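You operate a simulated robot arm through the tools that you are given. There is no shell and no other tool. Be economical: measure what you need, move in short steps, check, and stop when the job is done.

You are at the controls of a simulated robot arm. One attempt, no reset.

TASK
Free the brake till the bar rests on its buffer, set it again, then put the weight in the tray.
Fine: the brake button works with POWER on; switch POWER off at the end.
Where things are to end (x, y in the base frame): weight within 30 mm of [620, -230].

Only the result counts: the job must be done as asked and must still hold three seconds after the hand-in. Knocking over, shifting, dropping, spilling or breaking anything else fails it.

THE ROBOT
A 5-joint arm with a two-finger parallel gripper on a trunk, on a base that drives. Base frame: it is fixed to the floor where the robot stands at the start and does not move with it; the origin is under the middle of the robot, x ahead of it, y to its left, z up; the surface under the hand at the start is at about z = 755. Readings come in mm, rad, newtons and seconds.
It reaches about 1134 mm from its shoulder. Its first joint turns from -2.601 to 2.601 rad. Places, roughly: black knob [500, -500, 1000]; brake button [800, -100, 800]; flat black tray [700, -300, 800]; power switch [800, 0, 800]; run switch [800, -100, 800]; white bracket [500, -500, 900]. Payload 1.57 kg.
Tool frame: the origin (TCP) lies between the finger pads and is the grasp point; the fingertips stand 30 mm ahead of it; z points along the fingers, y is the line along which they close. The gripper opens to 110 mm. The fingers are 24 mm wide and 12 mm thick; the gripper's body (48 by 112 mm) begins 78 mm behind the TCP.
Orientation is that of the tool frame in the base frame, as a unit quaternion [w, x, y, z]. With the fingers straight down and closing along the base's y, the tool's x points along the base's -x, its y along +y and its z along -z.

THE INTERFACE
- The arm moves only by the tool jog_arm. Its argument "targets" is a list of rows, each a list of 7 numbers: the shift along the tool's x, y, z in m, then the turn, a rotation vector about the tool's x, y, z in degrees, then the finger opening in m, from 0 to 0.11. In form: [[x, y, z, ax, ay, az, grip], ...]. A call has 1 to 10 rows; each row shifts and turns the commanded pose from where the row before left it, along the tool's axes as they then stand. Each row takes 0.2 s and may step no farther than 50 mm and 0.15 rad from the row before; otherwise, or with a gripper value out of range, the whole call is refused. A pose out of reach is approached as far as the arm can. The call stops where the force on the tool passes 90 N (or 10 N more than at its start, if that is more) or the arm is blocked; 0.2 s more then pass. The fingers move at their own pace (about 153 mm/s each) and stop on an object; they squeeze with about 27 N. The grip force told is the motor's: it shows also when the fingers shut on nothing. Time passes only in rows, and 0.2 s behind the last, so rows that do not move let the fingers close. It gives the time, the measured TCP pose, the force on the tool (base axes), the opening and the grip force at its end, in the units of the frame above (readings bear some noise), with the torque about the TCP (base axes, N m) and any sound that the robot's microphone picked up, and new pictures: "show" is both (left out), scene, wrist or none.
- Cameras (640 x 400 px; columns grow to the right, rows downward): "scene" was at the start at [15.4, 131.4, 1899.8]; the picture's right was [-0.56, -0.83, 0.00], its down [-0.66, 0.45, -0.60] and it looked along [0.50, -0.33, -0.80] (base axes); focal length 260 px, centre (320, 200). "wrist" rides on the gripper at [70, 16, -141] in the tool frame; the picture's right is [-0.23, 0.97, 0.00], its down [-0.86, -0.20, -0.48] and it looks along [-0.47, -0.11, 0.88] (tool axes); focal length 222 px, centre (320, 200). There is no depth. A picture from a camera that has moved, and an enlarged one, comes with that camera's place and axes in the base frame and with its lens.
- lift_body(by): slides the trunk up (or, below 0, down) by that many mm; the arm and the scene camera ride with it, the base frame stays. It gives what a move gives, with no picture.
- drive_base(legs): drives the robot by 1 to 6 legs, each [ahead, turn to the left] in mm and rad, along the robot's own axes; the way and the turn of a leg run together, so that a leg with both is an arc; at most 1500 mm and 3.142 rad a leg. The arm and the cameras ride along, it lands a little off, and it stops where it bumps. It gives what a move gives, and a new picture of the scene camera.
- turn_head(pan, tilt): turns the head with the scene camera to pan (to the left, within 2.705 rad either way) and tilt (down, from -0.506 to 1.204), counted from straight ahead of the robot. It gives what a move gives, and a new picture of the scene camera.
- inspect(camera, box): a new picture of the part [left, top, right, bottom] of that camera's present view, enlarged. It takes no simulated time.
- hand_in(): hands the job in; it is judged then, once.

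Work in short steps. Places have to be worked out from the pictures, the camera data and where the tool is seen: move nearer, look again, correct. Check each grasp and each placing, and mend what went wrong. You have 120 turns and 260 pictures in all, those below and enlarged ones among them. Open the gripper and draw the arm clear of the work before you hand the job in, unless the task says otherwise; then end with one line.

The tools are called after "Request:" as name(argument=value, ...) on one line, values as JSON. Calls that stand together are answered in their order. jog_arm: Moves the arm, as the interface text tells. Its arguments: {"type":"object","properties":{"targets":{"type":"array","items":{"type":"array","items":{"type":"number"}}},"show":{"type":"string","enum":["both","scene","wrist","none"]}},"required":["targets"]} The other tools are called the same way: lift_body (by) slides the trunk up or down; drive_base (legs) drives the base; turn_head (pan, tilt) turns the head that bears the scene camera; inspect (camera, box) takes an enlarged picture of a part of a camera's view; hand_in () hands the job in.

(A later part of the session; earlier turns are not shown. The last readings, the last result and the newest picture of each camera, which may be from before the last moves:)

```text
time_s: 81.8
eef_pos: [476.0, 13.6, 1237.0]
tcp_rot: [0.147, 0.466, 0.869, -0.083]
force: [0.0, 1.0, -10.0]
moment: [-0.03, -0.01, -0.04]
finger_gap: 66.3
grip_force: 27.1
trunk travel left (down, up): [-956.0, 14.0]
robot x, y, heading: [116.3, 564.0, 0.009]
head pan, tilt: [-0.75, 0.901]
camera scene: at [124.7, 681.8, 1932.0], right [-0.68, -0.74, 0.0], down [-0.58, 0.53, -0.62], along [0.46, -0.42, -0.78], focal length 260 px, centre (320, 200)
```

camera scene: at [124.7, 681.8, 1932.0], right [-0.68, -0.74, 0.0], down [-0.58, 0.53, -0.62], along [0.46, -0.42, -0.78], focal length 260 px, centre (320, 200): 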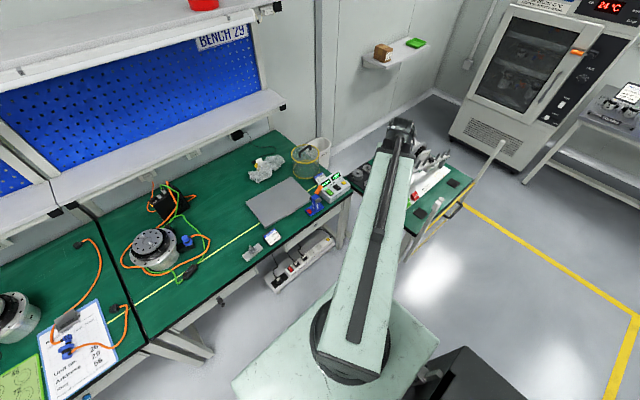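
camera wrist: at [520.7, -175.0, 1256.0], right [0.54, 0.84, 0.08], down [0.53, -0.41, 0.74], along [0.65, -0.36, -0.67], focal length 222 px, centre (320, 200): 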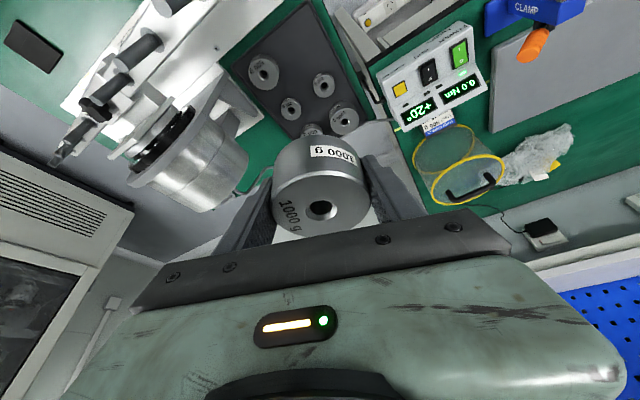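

Now extend radially over the target at height (272 mm).

Request:
jog_arm(targets=[[-0.0427, 0, 0.0151, 0, 0, 0, 0.04], [-0.0427, 0, 0.0151, 0, 0, 0, 0.04], [-0.0427, 0, 0.0151, 0, 0, 0, 0.04], [-0.0427, 0, 0.0151, 0, 0, 0, 0.04], [-0.0427, 0, 0.0151, 0, 0, 0, 0.04], [-0.0427, 0, 0.0151, 0, 0, 0, 0.04]])

Request:
inspect(camera="wrist", box=[160, 0, 480, 220])

Request:
inspect(camera="scene", box=[320, 100, 480, 200])

```text
time_s: 83.2
eef_pos: [626.5, -213.5, 1235.5]
tcp_rot: [0.146, 0.466, 0.868, -0.083]
force: [-0.2, -0.3, -11.6]
moment: [-0.02, 0.01, 0.0]
finger_gap: 66.0
grip_force: 27.4
trunk travel left (down, up): [-956.0, 14.0]
robot x, y, heading: [114.7, 567.3, 0.008]
head pan, tilt: [-0.75, 0.901]
camera scene: at [125.8, 680.1, 1932.1], right [-0.68, -0.74, 0.0], down [-0.58, 0.53, -0.62], along [0.46, -0.42, -0.78], focal length 260 px, centre (320, 200)
camera wrist: at [578.3, -110.2, 1345.3], right [0.93, 0.36, 0.07], down [0.2, -0.65, 0.74], along [0.31, -0.67, -0.67], focal length 222 px, centre (320, 200)
```

scene: 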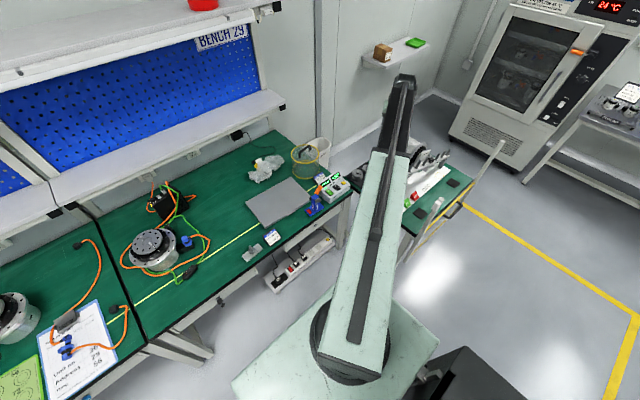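
wrist: 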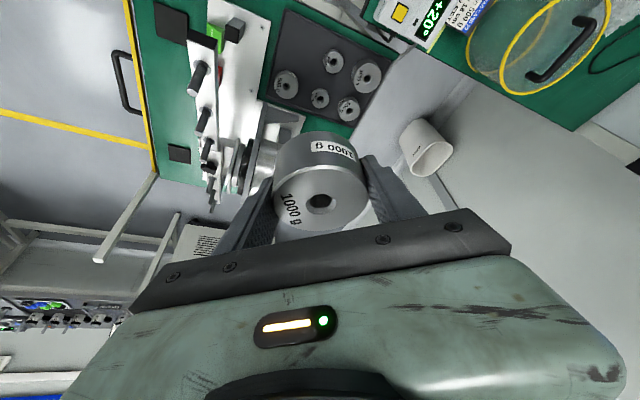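

```text
1.82 times, centred on (320, 110) of wrist
camera zoom: at [578.3, -110.2, 1345.3], right [0.93, 0.36, 0.07], down [0.2, -0.65, 0.74], along [0.31, -0.67, -0.67], focal length 404 px, centre (320, 364)
```

zoom: 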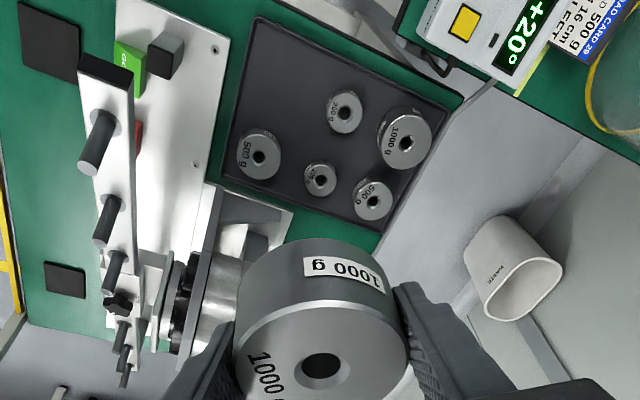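

```text
4.00 times, centred on (400, 150) of scene
camera zoom: at [125.8, 680.1, 1932.1], right [-0.68, -0.74, 0.0], down [-0.58, 0.53, -0.62], along [0.46, -0.42, -0.78], focal length 1040 px, centre (0, 400)
```

zoom: 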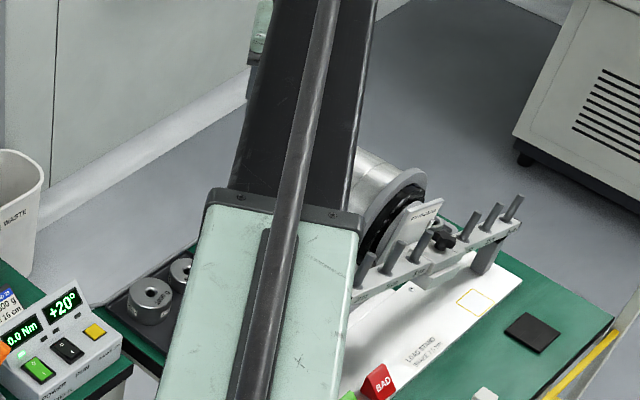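

Tray's empty corner matches the target, and the bar's end (510,-203) now lies ~100 mm beside the arm line. Fine-shift, then lower in stages.

Request:
jog_arm(targets=[[-0.0042, 0.0024, 0.0015, 0, 0, 0, 0.04]], show="none")

Request:
lift_body(by=-200)

Request:
inspect(camera="scene", box=[320, 40, 480, 140])

Request:
inspect(camera="wrist", box=[0, 0, 480, 300])

```text
time_s: 83.6
eef_pos: [630.6, -215.7, 1235.6]
tcp_rot: [0.147, 0.465, 0.869, -0.082]
force: [-0.6, 0.1, -10.0]
moment: [-0.02, -0.01, 0.04]
finger_gap: 66.1
grip_force: 26.6
trunk travel left (down, up): [-956.0, 14.0]
robot x, y, heading: [116.1, 566.5, 0.005]
head pan, tilt: [-0.75, 0.901]
```

```text
time_s: 85.8
eef_pos: [629.9, -215.4, 1036.6]
tcp_rot: [0.147, 0.466, 0.869, -0.082]
force: [-0.4, -0.3, -9.6]
moment: [-0.01, 0.03, 0.0]
finger_gap: 65.8
grip_force: 27.4
trunk travel left (down, up): [-756.0, 214.0]
robot x, y, heading: [115.7, 564.2, 0.009]
head pan, tilt: [-0.75, 0.901]
```

```text
4.00 times, centred on (400, 90) of scene
camera zoom: at [124.9, 681.5, 1732.1], right [-0.68, -0.74, 0.0], down [-0.58, 0.53, -0.62], along [0.46, -0.42, -0.78], focal length 1040 px, centre (0, 640)
```

zoom: 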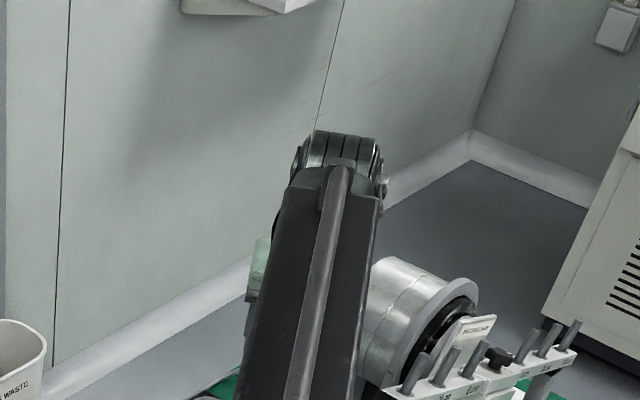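

```text
1.33 times, centred on (240, 150) of wrist
camera zoom: at [582.0, -111.3, 1146.0], right [0.93, 0.36, 0.07], down [0.2, -0.65, 0.74], along [0.31, -0.67, -0.67], focal length 296 px, centre (427, 267)
```

zoom: 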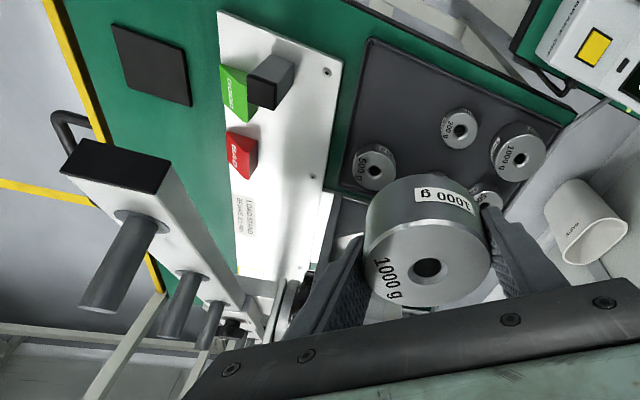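

Clearance beside the bar looks fine. Lower another 130 mm.

Request:
lift_body(by=-130)

Request:
inspect(camera="scene", box=[320, 0, 480, 100])

Request:
inspect(camera="wrist", box=[0, 0, 480, 300])

```text
time_s: 87.4
eef_pos: [629.7, -214.1, 905.6]
tcp_rot: [0.147, 0.465, 0.869, -0.082]
force: [-0.3, 0.3, -9.5]
moment: [0.01, 0.0, -0.02]
finger_gap: 66.0
grip_force: 27.2
trunk travel left (down, up): [-626.0, 344.0]
robot x, y, heading: [115.3, 565.7, 0.008]
head pan, tilt: [-0.75, 0.901]
```

```text
4.00 times, centred on (400, 50) of scene
camera zoom: at [124.8, 681.6, 1602.1], right [-0.68, -0.74, 0.0], down [-0.58, 0.53, -0.62], along [0.46, -0.42, -0.78], focal length 1040 px, centre (0, 800)
```

zoom: 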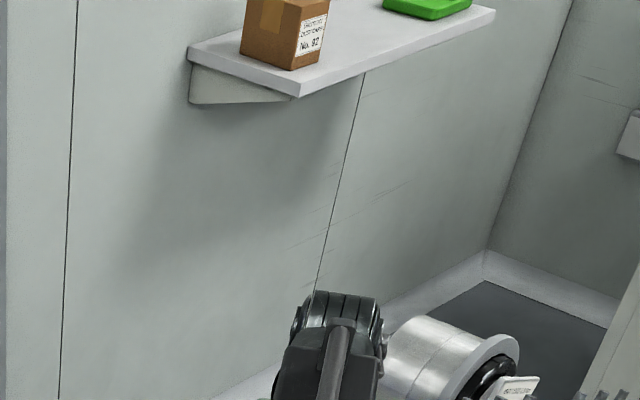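

```text
1.33 times, centred on (240, 150) of wrist
camera zoom: at [582.0, -111.2, 1016.0], right [0.93, 0.36, 0.07], down [0.2, -0.65, 0.74], along [0.31, -0.67, -0.67], focal length 296 px, centre (427, 267)
```

zoom: 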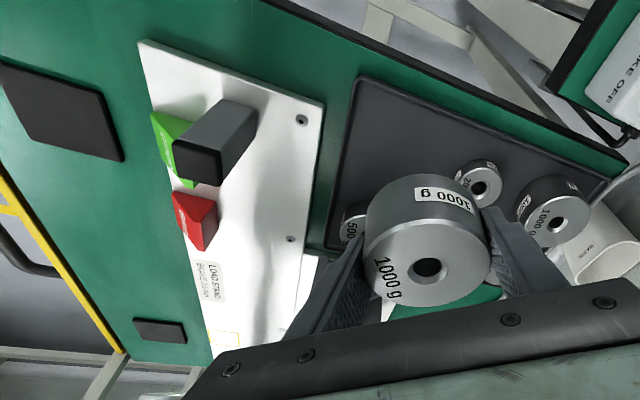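

No contact so far. I raise the head's gaze and lower 60 mm more.

Request:
turn_head(pan=-0.85, tilt=0.6)

Request:
lift_body(by=-60)

Request:
inspect(camera="wrist", box=[160, 0, 480, 200])

Request:
inspect(camera="scene", box=[240, 60, 480, 210])

```text
time_s: 88.2
eef_pos: [629.2, -214.3, 905.5]
tcp_rot: [0.147, 0.465, 0.869, -0.083]
force: [0.3, -0.2, -9.5]
moment: [-0.02, -0.03, 0.0]
finger_gap: 66.2
grip_force: 27.1
trunk travel left (down, up): [-626.0, 344.0]
robot x, y, heading: [116.1, 566.4, 0.006]
head pan, tilt: [-0.85, 0.6]
camera scene: at [128.1, 666.7, 1626.8], right [-0.75, -0.67, 0.0], down [-0.38, 0.42, -0.82], along [0.55, -0.61, -0.57], focal length 260 px, centre (320, 200)
```

scene: 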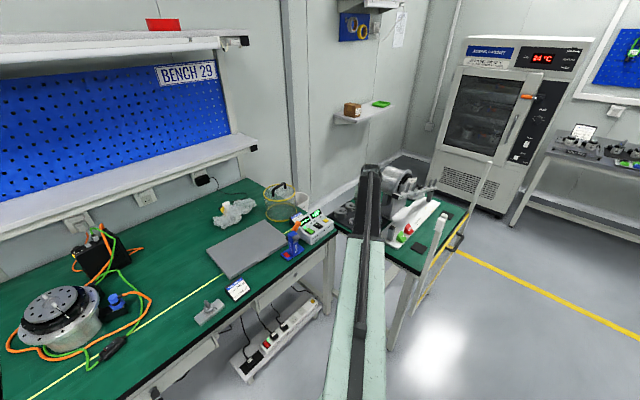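

```text
time_s: 89.2
eef_pos: [628.8, -215.2, 844.6]
tcp_rot: [0.147, 0.466, 0.868, -0.083]
force: [-1.5, 0.5, -9.0]
moment: [0.0, -0.01, -0.03]
finger_gap: 66.0
grip_force: 26.7
trunk travel left (down, up): [-566.0, 404.0]
robot x, y, heading: [113.3, 564.4, 0.006]
head pan, tilt: [-0.85, 0.6]
```

```text
2.00 times, centred on (320, 100) of wrist
camera zoom: at [581.9, -111.1, 956.0], right [0.93, 0.36, 0.07], down [0.2, -0.65, 0.74], along [0.31, -0.67, -0.67], focal length 444 px, centre (320, 400)
```

zoom: 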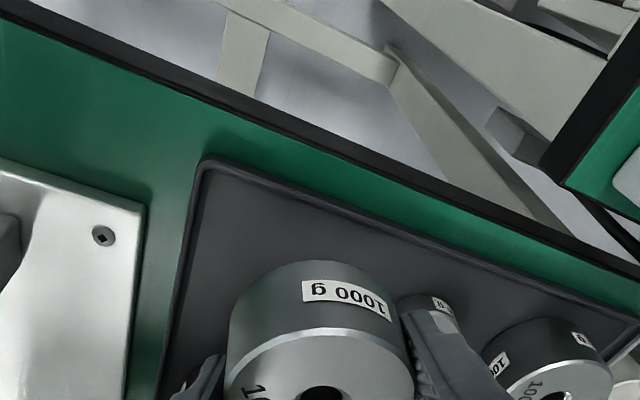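

```text
2.67 times, centred on (360, 135) of scene
camera zoom: at [128.0, 666.8, 1566.8], right [-0.75, -0.67, 0.0], down [-0.38, 0.42, -0.82], along [0.55, -0.62, -0.57], focal length 694 px, centre (213, 373)
```

zoom: 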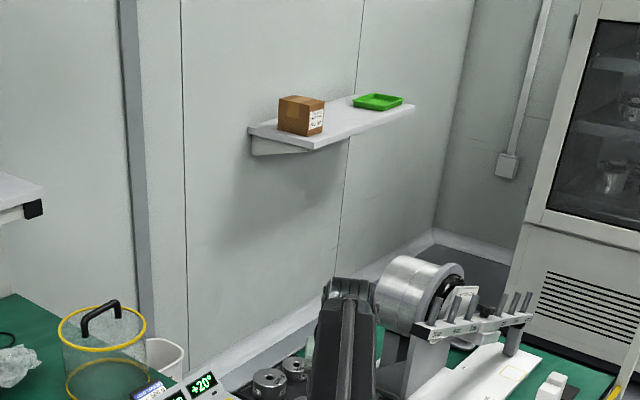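

Clear of the bar. Lower 40 mm, then small steps until fingertip contact.

Request:
lift_body(by=-40)

Request:
lift_body(by=-5)

Request:
inspect(camera="wrist", box=[160, 20, 480, 220])

Request:
inspect(camera="scene", box=[300, 140, 420, 215])

```text
time_s: 90.0
eef_pos: [630.9, -214.9, 805.8]
tcp_rot: [0.147, 0.465, 0.869, -0.083]
force: [0.0, -0.1, -10.0]
moment: [0.0, -0.01, -0.02]
finger_gap: 65.9
grip_force: 26.7
trunk travel left (down, up): [-526.0, 444.0]
robot x, y, heading: [117.6, 567.2, 0.006]
head pan, tilt: [-0.85, 0.6]
```

```text
time_s: 90.5
eef_pos: [630.1, -215.2, 800.8]
tcp_rot: [0.147, 0.466, 0.869, -0.082]
force: [-0.5, -0.3, -10.3]
moment: [-0.04, -0.02, 0.03]
finger_gap: 65.8
grip_force: 26.9
trunk travel left (down, up): [-521.0, 449.0]
robot x, y, heading: [115.4, 562.9, 0.01]
head pan, tilt: [-0.85, 0.6]
```

```text
2.00 times, centred on (320, 120) of wrist
camera zoom: at [581.9, -111.1, 910.9], right [0.93, 0.36, 0.07], down [0.2, -0.65, 0.74], along [0.31, -0.67, -0.67], focal length 444 px, centre (320, 360)
```

zoom: 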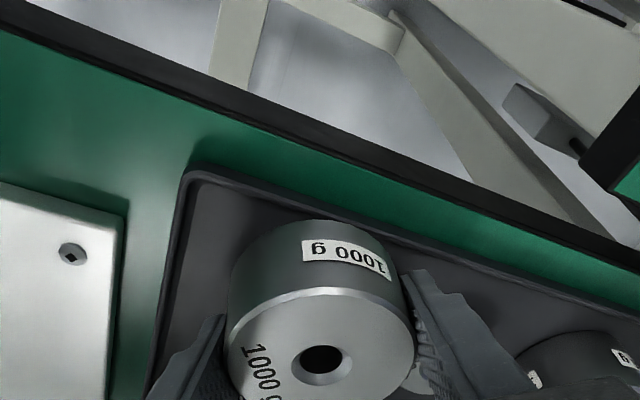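

```text
5.33 times, centred on (360, 178) of scene
camera zoom: at [128.0, 666.8, 1521.8], right [-0.75, -0.67, 0.0], down [-0.38, 0.42, -0.82], along [0.55, -0.62, -0.57], focal length 1387 px, centre (107, 320)
```

zoom: 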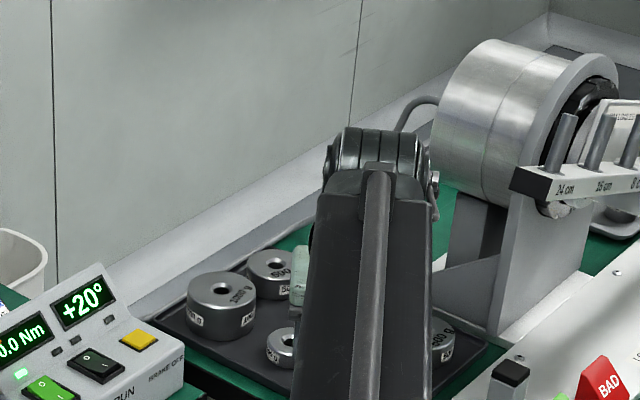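

The tray has a raised rim and the tilted fingers with ~15 mm overhang don't fit well there. I'll set the weight down on a free bench spot (~(775,265)) first and regrip it upright and higher in the fingers. Raise and retract.

Request:
lift_body(by=260)

Request:
jog_arm(targets=[[0.0396, 0, -0.014, 0, 0, 0, 0.04], [0.0396, 0, -0.014, 0, 0, 0, 0.04], [0.0396, 0, -0.014, 0, 0, 0, 0.04], [0.0396, 0, -0.014, 0, 0, 0, 0.04], [0.0396, 0, -0.014, 0, 0, 0, 0.04]], show="none")

Request:
jog_arm(targets=[[0.0015, 0.048, -0.0005, -1.265, 0, -3.583, 0.04], [0.0015, 0.048, -0.0005, -1.265, 0, -3.583, 0.04], [0.0015, 0.048, -0.0005, -1.265, 0, -3.583, 0.04], [0.0015, 0.048, -0.0005, -1.265, 0, -3.583, 0.04], [0.0015, 0.048, -0.0005, -1.265, 0, -3.583, 0.04], [0.0015, 0.048, -0.0005, -1.265, 0, -3.583, 0.04], [0.0015, 0.048, -0.0005, -1.265, 0, -3.583, 0.04], [0.0015, 0.048, -0.0005, -1.265, 0, -3.583, 0.04]])

Request:
inspect(camera="wrist", box=[100, 0, 540, 260])

```text
time_s: 93.2
eef_pos: [630.3, -214.0, 1060.8]
tcp_rot: [0.147, 0.465, 0.869, -0.083]
force: [0.2, 0.2, -10.0]
moment: [-0.01, 0.0, 0.0]
finger_gap: 65.9
grip_force: 26.9
trunk travel left (down, up): [-781.0, 189.0]
robot x, y, heading: [116.5, 565.8, 0.007]
head pan, tilt: [-0.85, 0.6]
```

```text
time_s: 94.4
eef_pos: [514.0, -39.3, 1063.3]
tcp_rot: [0.147, 0.466, 0.869, -0.083]
force: [0.5, 0.3, -9.6]
moment: [-0.03, -0.01, 0.01]
finger_gap: 66.1
grip_force: 26.8
trunk travel left (down, up): [-781.0, 189.0]
robot x, y, heading: [115.3, 563.3, 0.005]
head pan, tilt: [-0.85, 0.6]
```

```text
time_s: 96.2
eef_pos: [764.6, 247.5, 1060.4]
tcp_rot: [0.162, 0.222, 0.961, -0.04]
force: [0.1, 0.2, -10.6]
moment: [0.03, 0.0, -0.01]
finger_gap: 66.2
grip_force: 26.8
trunk travel left (down, up): [-781.0, 189.0]
robot x, y, heading: [116.5, 562.9, 0.006]
head pan, tilt: [-0.85, 0.6]
camera scene: at [128.7, 667.6, 1781.7], right [-0.75, -0.67, 0.0], down [-0.38, 0.42, -0.82], along [0.55, -0.62, -0.57], focal length 260 px, centre (320, 200)
camera wrist: at [671.0, 311.8, 1171.3], right [0.62, 0.78, 0.07], down [0.5, -0.46, 0.73], along [0.6, -0.42, -0.67], focal length 222 px, centre (320, 200)
```

scene: 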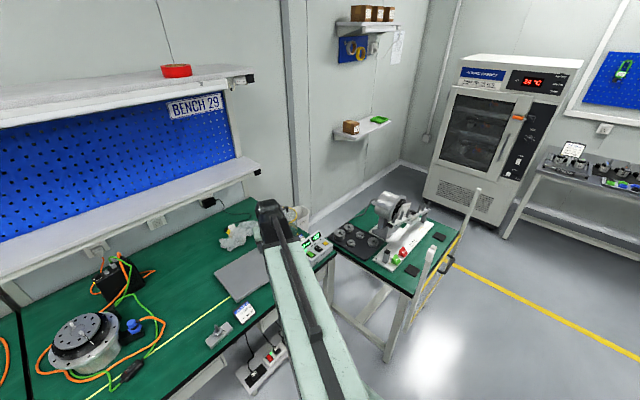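
wrist: 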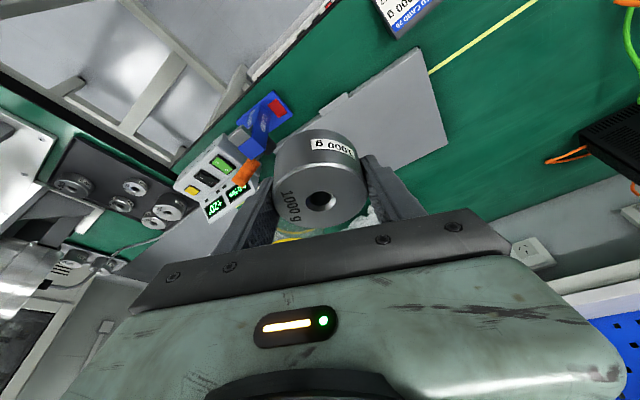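

```text
1.45 times, centred on (320, 130) of wrist
camera zoom: at [671.0, 311.8, 1171.3], right [0.62, 0.78, 0.07], down [0.5, -0.46, 0.73], along [0.6, -0.42, -0.67], focal length 323 px, centre (320, 302)
```

zoom: 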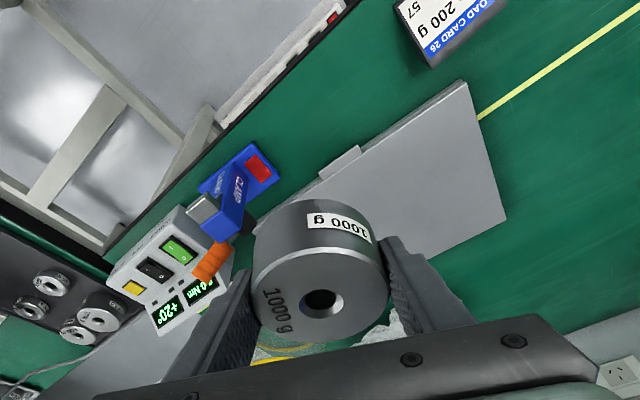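

Free bench strip found around (788,262). Shift there and lower to 820.

Request:
jog_arm(targets=[[-0.014, 0.0233, 0.0049, -0.6, 0, -1.7, 0.04]], show="none")

Request:
lift_body(by=-235)

Request:
inspect(camera="wrist", box=[100, 0, 540, 260])

Request:
inspect(camera="scene", box=[180, 100, 420, 250])

```text
time_s: 96.6
eef_pos: [788.3, 260.3, 1060.6]
tcp_rot: [0.163, 0.208, 0.964, -0.038]
force: [-0.2, 0.1, -10.3]
moment: [0.0, -0.03, -0.04]
finger_gap: 65.9
grip_force: 26.6
trunk travel left (down, up): [-781.0, 189.0]
robot x, y, heading: [117.4, 566.1, 0.007]
head pan, tilt: [-0.85, 0.6]
```

```text
time_s: 99.1
eef_pos: [788.4, 260.6, 826.5]
tcp_rot: [0.163, 0.207, 0.964, -0.038]
force: [0.3, 0.0, -9.5]
moment: [-0.03, -0.03, 0.05]
finger_gap: 66.2
grip_force: 27.1
trunk travel left (down, up): [-546.0, 424.0]
robot x, y, heading: [117.1, 563.4, 0.006]
head pan, tilt: [-0.85, 0.6]
```

```text
1.45 times, centred on (320, 130) of wrist
camera zoom: at [692.4, 322.2, 936.4], right [0.6, 0.8, 0.07], down [0.51, -0.44, 0.73], along [0.62, -0.4, -0.68], focal length 323 px, centre (320, 302)
```

zoom: 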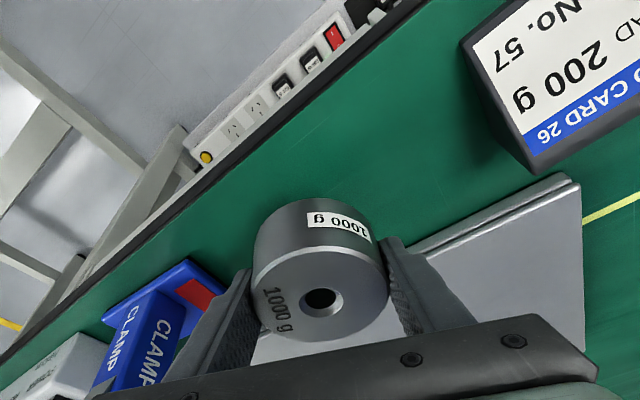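

```text
2.67 times, centred on (300, 175) of scene
camera zoom: at [128.3, 667.4, 1546.8], right [-0.75, -0.67, 0.0], down [-0.38, 0.42, -0.82], along [0.55, -0.62, -0.57], focal length 694 px, centre (373, 267)
```

zoom: 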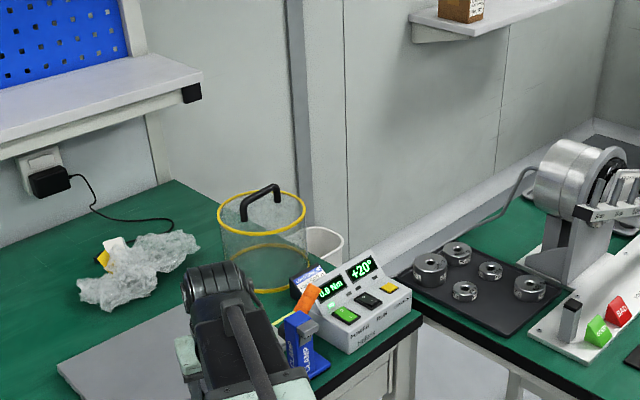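

Margins are fine (plate ~18 mm beyond the finger). Lower to near-contact, then small steps.

Request:
lift_body(by=-32)

Request:
lift_body(by=-3)

Request:
lift_body(by=-2)

```text
time_s: 99.8
eef_pos: [788.1, 261.2, 794.7]
tcp_rot: [0.163, 0.208, 0.964, -0.038]
force: [0.4, -0.3, -10.2]
moment: [0.02, 0.0, 0.05]
finger_gap: 66.0
grip_force: 27.0
trunk travel left (down, up): [-514.0, 456.0]
robot x, y, heading: [114.0, 560.8, 0.005]
head pan, tilt: [-0.85, 0.6]
```

```text
time_s: 100.4
eef_pos: [788.3, 260.3, 791.2]
tcp_rot: [0.162, 0.208, 0.964, -0.039]
force: [1.3, -0.2, -9.6]
moment: [0.01, -0.02, 0.0]
finger_gap: 65.9
grip_force: 26.6
trunk travel left (down, up): [-511.0, 459.0]
robot x, y, heading: [118.7, 564.7, 0.01]
head pan, tilt: [-0.85, 0.6]
```

```text
time_s: 100.9
eef_pos: [788.0, 261.2, 787.9]
tcp_rot: [0.161, 0.207, 0.964, -0.038]
force: [0.1, 0.3, -10.3]
moment: [0.03, 0.0, -0.04]
finger_gap: 65.6
grip_force: 27.3
trunk travel left (down, up): [-509.0, 461.0]
robot x, y, heading: [114.8, 561.2, 0.004]
head pan, tilt: [-0.85, 0.6]
```

Still carrying freely; a few more 2 mm steps.

Request:
lift_body(by=-2)

Request:
lift_body(by=-2)

Request:
inspect(camera="wrist", box=[160, 50, 480, 250])

```text
time_s: 101.4
eef_pos: [788.0, 259.0, 786.6]
tcp_rot: [0.163, 0.208, 0.964, -0.038]
force: [0.7, 0.5, -10.4]
moment: [0.02, 0.01, -0.04]
finger_gap: 65.8
grip_force: 27.4
trunk travel left (down, up): [-507.0, 463.0]
robot x, y, heading: [113.6, 564.1, 0.01]
head pan, tilt: [-0.85, 0.6]
```

```text
time_s: 101.9
eef_pos: [787.9, 261.2, 784.1]
tcp_rot: [0.162, 0.207, 0.964, -0.039]
force: [1.1, -0.2, -10.2]
moment: [0.01, 0.01, 0.0]
finger_gap: 65.9
grip_force: 27.0
trunk travel left (down, up): [-505.0, 465.0]
robot x, y, heading: [114.3, 564.0, 0.004]
head pan, tilt: [-0.85, 0.6]
```

```text
2.00 times, centred on (320, 150) of wrist
camera zoom: at [692.4, 322.3, 895.3], right [0.6, 0.8, 0.07], down [0.51, -0.44, 0.73], along [0.62, -0.4, -0.68], focal length 444 px, centre (320, 300)
```

zoom: 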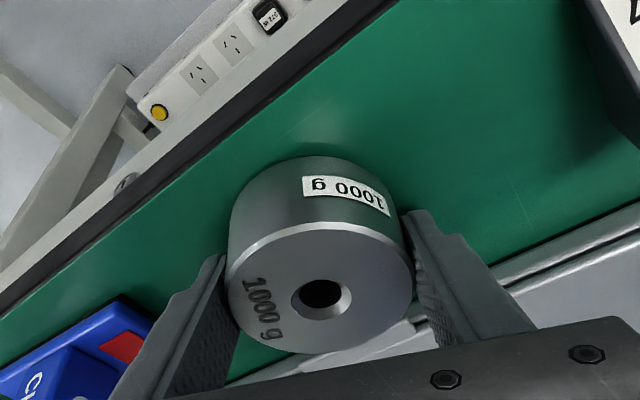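

Very near; continue.

Request:
lift_body(by=-2)

Request:
lift_body(by=-2)

Request:
lift_body(by=-2)

```text
time_s: 102.4
eef_pos: [788.7, 260.9, 782.6]
tcp_rot: [0.162, 0.207, 0.964, -0.037]
force: [-0.6, 0.8, -9.1]
moment: [-0.01, -0.05, 0.03]
finger_gap: 65.8
grip_force: 27.3
trunk travel left (down, up): [-503.0, 467.0]
robot x, y, heading: [114.1, 565.2, 0.008]
head pan, tilt: [-0.85, 0.6]
```

```text
time_s: 103.0
eef_pos: [787.7, 260.3, 781.8]
tcp_rot: [0.165, 0.208, 0.963, -0.039]
force: [5.2, -2.5, 15.6]
moment: [0.2, -0.85, -0.11]
finger_gap: 66.0
grip_force: 27.4
trunk travel left (down, up): [-501.0, 469.0]
robot x, y, heading: [115.3, 569.2, 0.011]
head pan, tilt: [-0.85, 0.6]
```

```text
time_s: 103.5
eef_pos: [786.9, 260.0, 782.6]
tcp_rot: [0.167, 0.208, 0.963, -0.038]
force: [15.4, -7.8, 50.2]
moment: [1.35, -1.56, -0.16]
finger_gap: 65.9
grip_force: 26.9
trunk travel left (down, up): [-499.0, 471.0]
robot x, y, heading: [116.2, 561.1, 0.003]
head pan, tilt: [-0.85, 0.6]
```

Fingertips touch the bench (surface ≈750). Back up 3 mm, then ease the grip open gradually so the weight slides down.

Request:
lift_body(by=3)

Request:
jog_arm(targets=[[0, 0, 0, 0, 0, 0, 0.0655]], show="none")

Request:
jog_arm(targets=[[0, 0, 0, 0, 0, 0, 0.0662]], show="wrist")

```text
time_s: 104.0
eef_pos: [786.4, 260.9, 781.9]
tcp_rot: [0.164, 0.207, 0.964, -0.039]
force: [9.4, -3.5, 16.4]
moment: [0.37, -0.98, -0.21]
finger_gap: 66.0
grip_force: 27.1
trunk travel left (down, up): [-502.0, 468.0]
robot x, y, heading: [115.1, 568.2, 0.007]
head pan, tilt: [-0.85, 0.6]
```

```text
time_s: 104.4
eef_pos: [787.1, 261.1, 782.6]
tcp_rot: [0.162, 0.208, 0.964, -0.038]
force: [4.6, -2.1, 11.4]
moment: [0.31, -0.33, -0.17]
finger_gap: 66.4
grip_force: 0.8
trunk travel left (down, up): [-502.0, 468.0]
robot x, y, heading: [116.0, 562.8, 0.005]
head pan, tilt: [-0.85, 0.6]
```

```text
time_s: 104.8
eef_pos: [786.9, 260.5, 782.9]
tcp_rot: [0.162, 0.208, 0.964, -0.038]
force: [0.4, -1.5, 7.4]
moment: [0.25, -0.06, -0.02]
finger_gap: 66.2
grip_force: 0.0
trunk travel left (down, up): [-502.0, 468.0]
robot x, y, heading: [116.0, 563.2, 0.008]
head pan, tilt: [-0.85, 0.6]
camera wrist: at [691.1, 322.6, 893.1], right [0.6, 0.8, 0.07], down [0.51, -0.44, 0.73], along [0.62, -0.4, -0.68], focal length 222 px, centre (320, 200)
```

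wrist: 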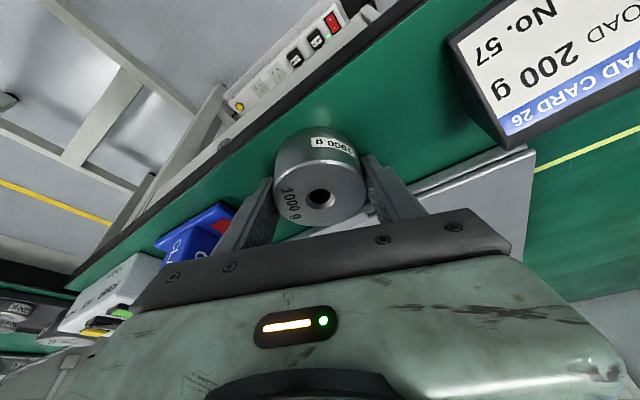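

Grip force is zero; open further and look.

Request:
jog_arm(targets=[[0, 0, 0, 0, 0, 0, 0.07], [0, 0, 0, 0, 0, 0, 0.08], [0, 0, 0, 0, 0, 0, 0.08]], show="none")

Request:
inspect(camera="wrist", box=[160, 50, 480, 250])

```text
time_s: 105.6
eef_pos: [787.8, 260.5, 782.0]
tcp_rot: [0.164, 0.207, 0.964, -0.038]
force: [-1.7, -1.0, 4.0]
moment: [0.1, 0.04, 0.09]
finger_gap: 78.8
grip_force: 0.0
trunk travel left (down, up): [-502.0, 468.0]
robot x, y, heading: [117.3, 564.4, 0.002]
head pan, tilt: [-0.85, 0.6]
```

```text
2.00 times, centred on (320, 150) of wrist
camera zoom: at [691.5, 322.6, 893.0], right [0.6, 0.8, 0.07], down [0.51, -0.44, 0.73], along [0.62, -0.4, -0.67], focal length 444 px, centre (320, 300)
```

zoom: 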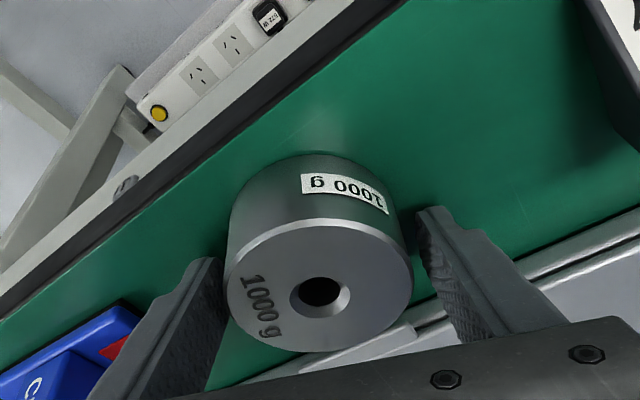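

The weight stands upright on the bench with hardly any drop. Raise 130 mm and bring the tool vertical for a regrip.

Request:
lift_body(by=130)

Request:
jog_arm(targets=[[0, 0, 0, 0, 6.3, 0, 0.11], [0, 0, 0, 0, 6.3, 0, 0.11], [0, 0, 0, 0, 6.4, 0, 0.11], [0, 0, 0, 0, 0, 0, 0.11]])

Request:
inspect(camera="wrist", box=[160, 50, 480, 250])

```text
time_s: 107.2
eef_pos: [787.6, 261.1, 912.4]
tcp_rot: [0.164, 0.207, 0.964, -0.039]
force: [-0.4, 0.0, 0.3]
moment: [0.01, 0.01, -0.01]
finger_gap: 80.1
grip_force: 0.0
trunk travel left (down, up): [-632.0, 338.0]
robot x, y, heading: [116.7, 567.1, 0.005]
head pan, tilt: [-0.85, 0.6]
```

```text
time_s: 108.2
eef_pos: [786.8, 260.6, 898.8]
tcp_rot: [0.001, 0.21, 0.978, -0.003]
force: [-0.3, -1.1, -1.0]
moment: [-0.02, 0.03, 0.0]
finger_gap: 110.0
grip_force: 0.1
out of reach, approached as far as the arm can: row 1, 2
trunk travel left (down, up): [-632.0, 338.0]
robot x, y, heading: [116.8, 567.4, 0.009]
head pan, tilt: [-0.85, 0.6]
camera scene: at [127.6, 667.7, 1632.8], right [-0.75, -0.67, 0.0], down [-0.38, 0.42, -0.82], along [0.55, -0.62, -0.57], focal length 260 px, centre (320, 200)
camera wrist: at [730.6, 305.3, 1040.1], right [0.61, 0.79, -0.01], down [0.7, -0.53, 0.48], along [0.38, -0.3, -0.88], focal length 222 px, centre (320, 200)
```

scene: 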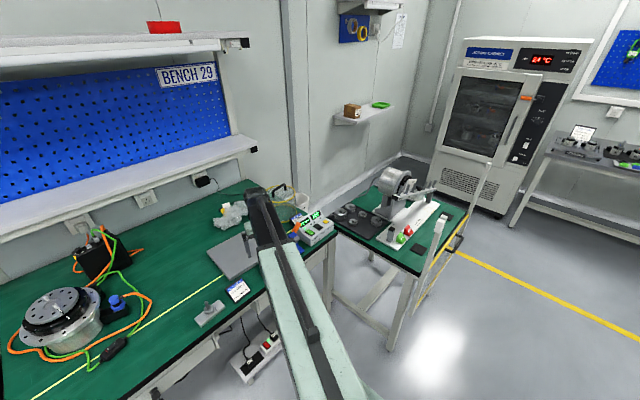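
wrist: 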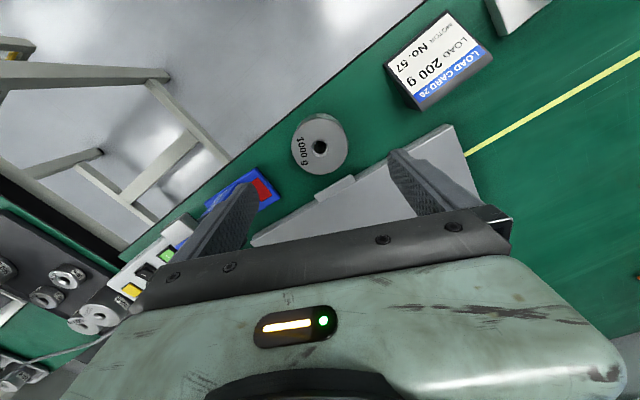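

```text
2.00 times, centred on (320, 150) of wrist
camera zoom: at [730.6, 305.3, 1040.1], right [0.61, 0.79, -0.01], down [0.7, -0.53, 0.48], along [0.38, -0.3, -0.88], focal length 444 px, centre (320, 300)
```

zoom: 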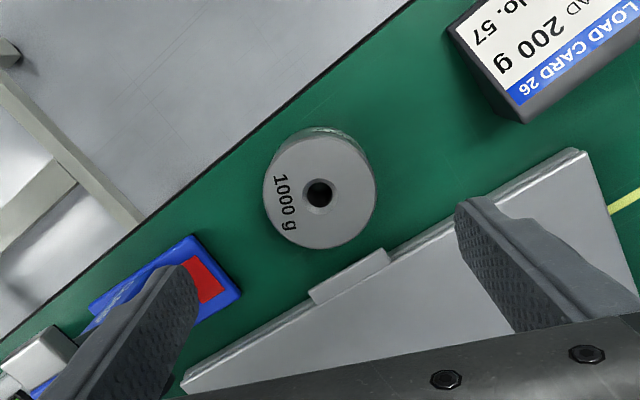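

Weight stands at ≈(784,261). Align, set opening 90 mm, lower so tips are ~4 mm above the bench, then grip.

Request:
jog_arm(targets=[[0.0028, 0, 0, 0, 0, 0, 0.09], [0, 0, 0, 0, 0, 0, 0.09]], show="none")

Request:
lift_body(by=-114)

Request:
inspect(camera="wrist", box=[160, 50, 480, 250])

```text
time_s: 108.8
eef_pos: [784.8, 261.0, 899.6]
tcp_rot: [0.002, 0.21, 0.978, -0.003]
force: [-0.3, 0.3, 0.4]
moment: [0.01, -0.01, -0.01]
finger_gap: 90.1
grip_force: 0.1
trunk travel left (down, up): [-632.0, 338.0]
robot x, y, heading: [116.8, 562.3, 0.009]
head pan, tilt: [-0.85, 0.6]
```

```text
time_s: 110.2
eef_pos: [786.1, 262.0, 784.9]
tcp_rot: [0.003, 0.21, 0.978, -0.004]
force: [0.5, 0.1, 0.0]
moment: [-0.03, -0.01, 0.01]
finger_gap: 89.8
grip_force: 0.0
trunk travel left (down, up): [-518.0, 452.0]
robot x, y, heading: [117.9, 560.7, 0.009]
head pan, tilt: [-0.85, 0.6]
```

```text
2.00 times, centred on (320, 150) of wrist
camera zoom: at [727.7, 306.5, 926.1], right [0.61, 0.79, -0.01], down [0.7, -0.53, 0.48], along [0.38, -0.3, -0.88], focal length 444 px, centre (320, 300)
```

zoom: 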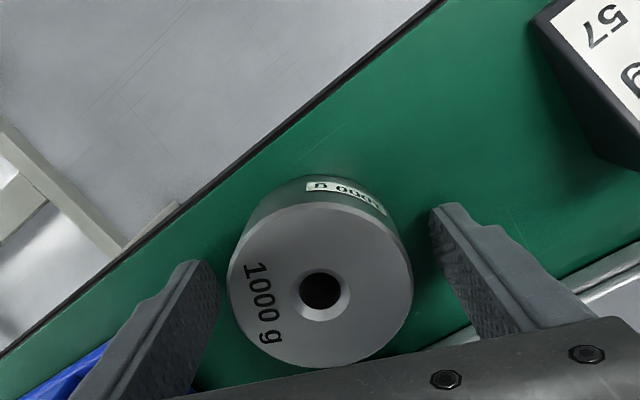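

Aligned well. Close the grip.

Request:
jog_arm(targets=[[0, 0, 0, 0, 0, 0, 0.07], [0, 0, 0, 0, 0, 0, 0.05], [0, 0, 0, 0, 0, 0, 0.04], [0, 0, 0, 0, 0, 0, 0.04]], show="none")

Request:
lift_body(by=20)

Request:
inspect(camera="wrist", box=[160, 50, 480, 250])

```text
time_s: 111.2
eef_pos: [783.6, 262.0, 785.9]
tcp_rot: [0.002, 0.21, 0.978, -0.004]
force: [0.7, -2.4, 3.6]
moment: [0.3, -0.21, -0.04]
finger_gap: 65.9
grip_force: 26.8
trunk travel left (down, up): [-518.0, 452.0]
robot x, y, heading: [113.3, 564.4, 0.007]
head pan, tilt: [-0.85, 0.6]
```

```text
time_s: 111.9
eef_pos: [785.6, 261.6, 804.7]
tcp_rot: [0.001, 0.21, 0.978, -0.004]
force: [-0.3, -0.4, -10.4]
moment: [0.01, 0.0, 0.02]
finger_gap: 65.7
grip_force: 26.8
trunk travel left (down, up): [-538.0, 432.0]
robot x, y, heading: [114.1, 565.0, 0.009]
head pan, tilt: [-0.85, 0.6]
```

```text
2.00 times, centred on (320, 150) of wrist
camera zoom: at [728.3, 306.3, 945.5], right [0.61, 0.79, -0.01], down [0.7, -0.53, 0.48], along [0.38, -0.3, -0.88], focal length 444 px, centre (320, 300)
```

zoom: 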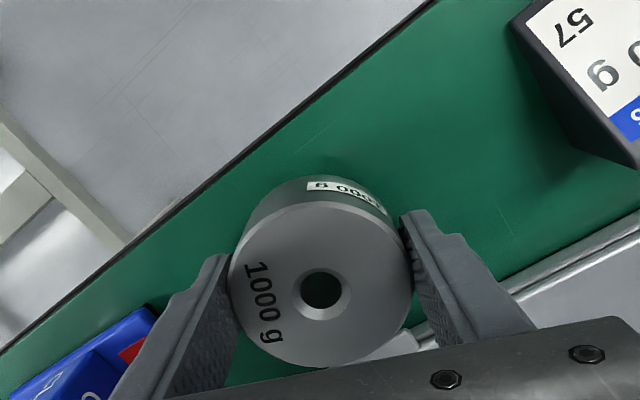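

Held upright. Raise to clear the rig's pins and travel straight toward above (628,-238).

Request:
lift_body(by=355)

Request:
jog_arm(targets=[[-0.0056, -0.0473, 0, 0, 0, 0, 0.04], [-0.0056, -0.0473, 0, 0, 0, 0, 0.04], [-0.0056, -0.0473, 0, 0, 0, 0, 0.04], [-0.0056, -0.0473, 0, 0, 0, 0, 0.04], [-0.0056, -0.0473, 0, 0, 0, 0, 0.04], [-0.0056, -0.0473, 0, 0, 0, 0, 0.04], [-0.0056, -0.0473, 0, 0, 0, 0, 0.04], [-0.0056, -0.0473, 0, 0, 0, 0, 0.04], [-0.0056, -0.0473, 0, 0, 0, 0, 0.04], [-0.0056, -0.0473, 0, 0, 0, 0, 0.04]], show="none")

Request:
jog_arm(targets=[[-0.0056, -0.0473, 0, 0, 0, 0, 0.04], [0, 0, 0, 0, 0, 8.5, 0.04], [0, 0, 0, 0, 0, 8.5, 0.04], [0, 0, 0, 0, 0, 8.5, 0.04], [0, 0, 0, 0, 0, 8.5, 0.04], [0, 0, 0, 0, 0, 8.5, 0.04], [0, 0, 0, 0, 0, 8.5, 0.04], [0, 0, 0, 0, 0, 8.5, 0.04], [0, 0, 0, 0, 0, 8.5, 0.04], [0, 0, 0, 0, 0, 8.5, 0.04]], show="none")

Request:
jog_arm(targets=[[0, 0, 0, 0, 0, 8.5, 0.04], [0, 0, 0, 0, 0, 8.5, 0.04], [0, 0, 0, 0, 0, 8.5, 0.04], [0, 0, 0, 0, 0, 8.5, 0.04], [0, 0, 0, 0, 0, 0, 0.04]])

```text
time_s: 115.4
eef_pos: [786.0, 262.8, 1158.6]
tcp_rot: [0.001, 0.211, 0.978, -0.004]
force: [-0.2, -0.4, -8.6]
moment: [0.03, 0.02, -0.03]
finger_gap: 65.7
grip_force: 27.1
trunk travel left (down, up): [-893.0, 77.0]
robot x, y, heading: [114.4, 559.6, 0.008]
head pan, tilt: [-0.85, 0.6]
```

```text
time_s: 117.6
eef_pos: [641.4, -194.9, 1158.7]
tcp_rot: [0.001, 0.21, 0.978, -0.003]
force: [-0.6, 0.2, -10.1]
moment: [0.01, -0.01, -0.01]
finger_gap: 65.8
grip_force: 26.6
out of reach, approached as far as the arm can: row 6
trunk travel left (down, up): [-893.0, 77.0]
robot x, y, heading: [116.1, 564.9, 0.004]
head pan, tilt: [-0.85, 0.6]
```

```text
time_s: 119.8
eef_pos: [613.4, -214.9, 1159.5]
tcp_rot: [0.004, 0.771, 0.637, -0.002]
force: [1.2, 0.0, -10.5]
moment: [0.0, 0.02, -0.02]
finger_gap: 65.7
grip_force: 26.7
out of reach, approached as far as the arm can: row 1
trunk travel left (down, up): [-893.0, 77.0]
robot x, y, heading: [117.2, 564.9, 0.007]
head pan, tilt: [-0.85, 0.6]
```

```text
time_s: 121.0
eef_pos: [613.8, -214.8, 1159.7]
tcp_rot: [0.005, 0.923, 0.384, -0.001]
force: [0.4, -0.4, -10.2]
moment: [0.03, 0.01, 0.02]
finger_gap: 65.5
grip_force: 26.9
trunk travel left (down, up): [-893.0, 77.0]
robot x, y, heading: [114.0, 566.5, 0.007]
head pan, tilt: [-0.85, 0.6]
camera scene: at [128.3, 666.4, 1893.8], right [-0.75, -0.67, 0.0], down [-0.38, 0.42, -0.82], along [0.55, -0.62, -0.57], focal length 260 px, centre (320, 200)
camera wrist: at [674.1, -175.7, 1300.4], right [0.53, -0.85, 0.01], down [-0.75, -0.46, 0.48], along [-0.4, -0.26, -0.88], focal length 222 px, centre (320, 200)
```

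scene: 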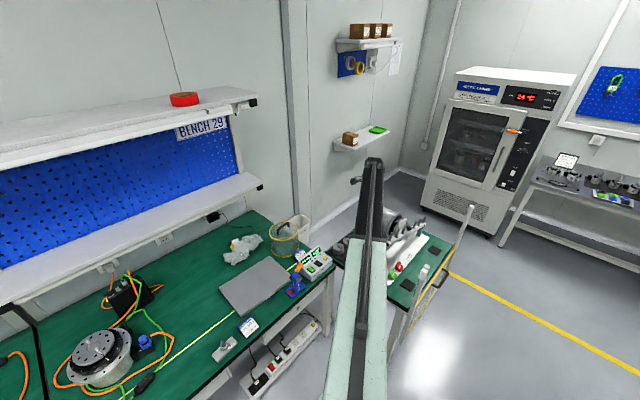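
wrist: 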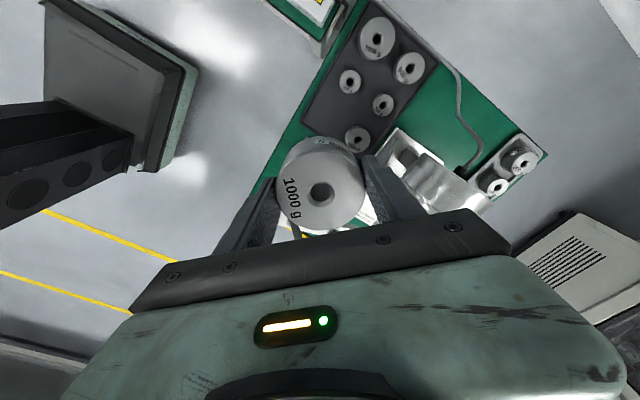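

Oriented diagonally. I enlarge the wrist view to re-measure the tray corner and neighbours.

Request:
inspect(camera="wrist", box=[240, 0, 480, 150])

```text
2.67 times, centred on (360, 75) of wrist
camera zoom: at [674.1, -175.7, 1300.4], right [0.53, -0.85, 0.01], down [-0.75, -0.46, 0.48], along [-0.4, -0.26, -0.88], focal length 592 px, centre (213, 533)
```

zoom: 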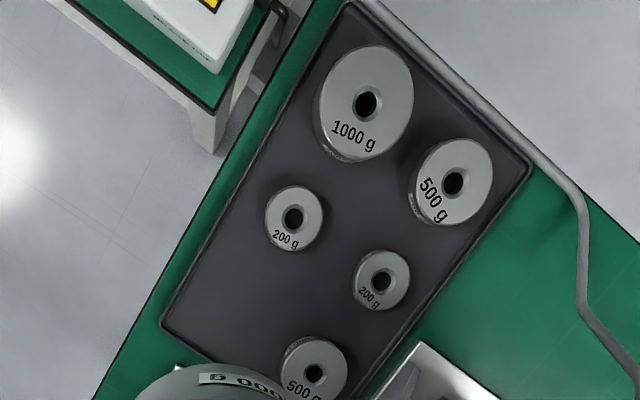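

Re-measured: rim corner ≈(581,-191), 200 g ≈(707,-236), 500 g ≈(619,-320). I'll place at (631,-241), within tolerance and clear. Shift and lower in stages.

Request:
jog_arm(targets=[[-0.0064, 0.0307, 0, 0, 0, 0, 0.04], [0, 0, 0, 0, 0, 0, 0.04]], show="none")

Request:
lift_body(by=-200)

Request:
inspect(camera="scene", box=[310, 110, 470, 210])

Request:
inspect(camera="wrist", box=[160, 0, 560, 250])

```text
time_s: 121.6
eef_pos: [614.6, -215.1, 1158.9]
tcp_rot: [0.003, 0.923, 0.384, -0.001]
force: [0.2, -0.7, -10.4]
moment: [0.01, -0.02, 0.03]
finger_gap: 65.8
grip_force: 26.8
out of reach, approached as far as the arm can: row 1
trunk travel left (down, up): [-893.0, 77.0]
robot x, y, heading: [115.3, 562.5, 0.01]
head pan, tilt: [-0.85, 0.6]
```

```text
time_s: 123.7
eef_pos: [613.4, -214.1, 959.9]
tcp_rot: [0.004, 0.923, 0.384, 0.0]
force: [-0.3, 0.4, -9.2]
moment: [0.03, -0.01, 0.03]
finger_gap: 65.6
grip_force: 27.2
trunk travel left (down, up): [-693.0, 277.0]
robot x, y, heading: [116.5, 564.1, 0.003]
head pan, tilt: [-0.85, 0.6]
```

```text
4.00 times, centred on (390, 160) of scene
camera zoom: at [128.1, 666.6, 1693.9], right [-0.75, -0.67, 0.0], down [-0.38, 0.42, -0.82], along [0.55, -0.62, -0.57], focal length 1040 px, centre (40, 360)
```

zoom: 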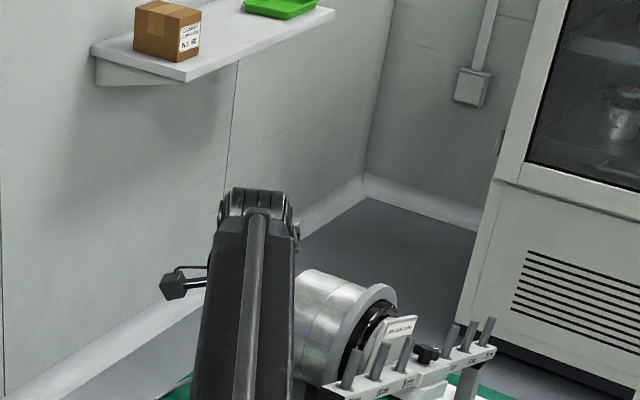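

```text
1.60 times, centred on (360, 125) of wrist
camera zoom: at [673.9, -175.4, 1100.5], right [0.53, -0.85, 0.01], down [-0.74, -0.46, 0.48], along [-0.4, -0.26, -0.88], focal length 355 px, centre (256, 320)
```

zoom: 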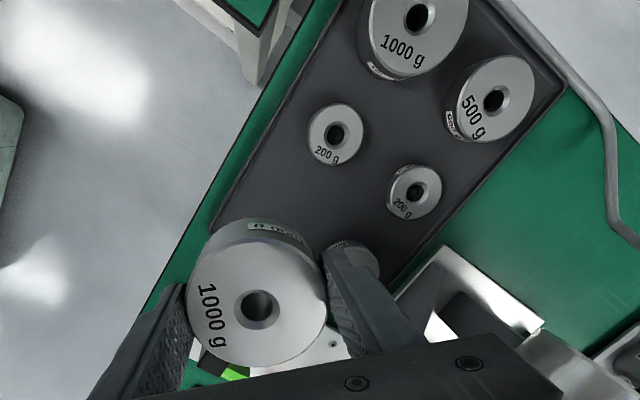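

The vertical tool tops out at ~926 mm radius; I need the base ~85 mm further ahead. Raise a bit and drive.

Request:
lift_body(by=150)

Request:
drive_base(legs=[[85, 0]])

```text
time_s: 125.5
eef_pos: [612.5, -214.5, 1108.9]
tcp_rot: [0.004, 0.923, 0.385, -0.001]
force: [0.5, 0.2, -10.0]
moment: [0.02, -0.01, -0.04]
finger_gap: 65.6
grip_force: 26.6
trunk travel left (down, up): [-843.0, 127.0]
robot x, y, heading: [112.8, 564.8, 0.006]
head pan, tilt: [-0.85, 0.6]
```

```text
time_s: 126.6
eef_pos: [700.5, -214.7, 1108.6]
tcp_rot: [0.004, 0.923, 0.384, -0.002]
force: [-0.4, 0.2, -10.5]
moment: [0.0, -0.01, 0.01]
finger_gap: 65.6
grip_force: 26.9
trunk travel left (down, up): [-843.0, 127.0]
robot x, y, heading: [201.5, 564.0, 0.008]
head pan, tilt: [-0.85, 0.6]
camera scene: at [215.0, 666.9, 1843.8], right [-0.75, -0.67, 0.0], down [-0.38, 0.42, -0.82], along [0.55, -0.62, -0.57], focal length 260 px, centre (320, 200)
```

scene: 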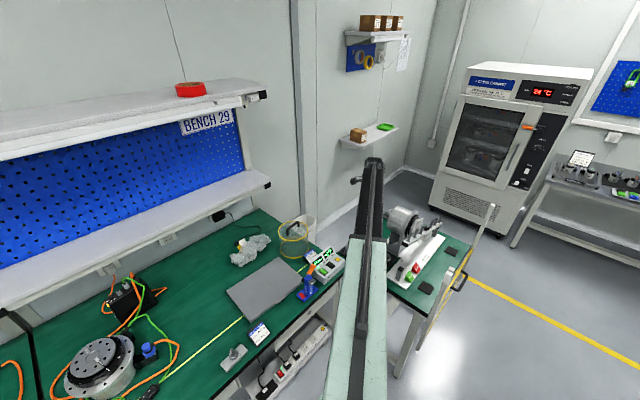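

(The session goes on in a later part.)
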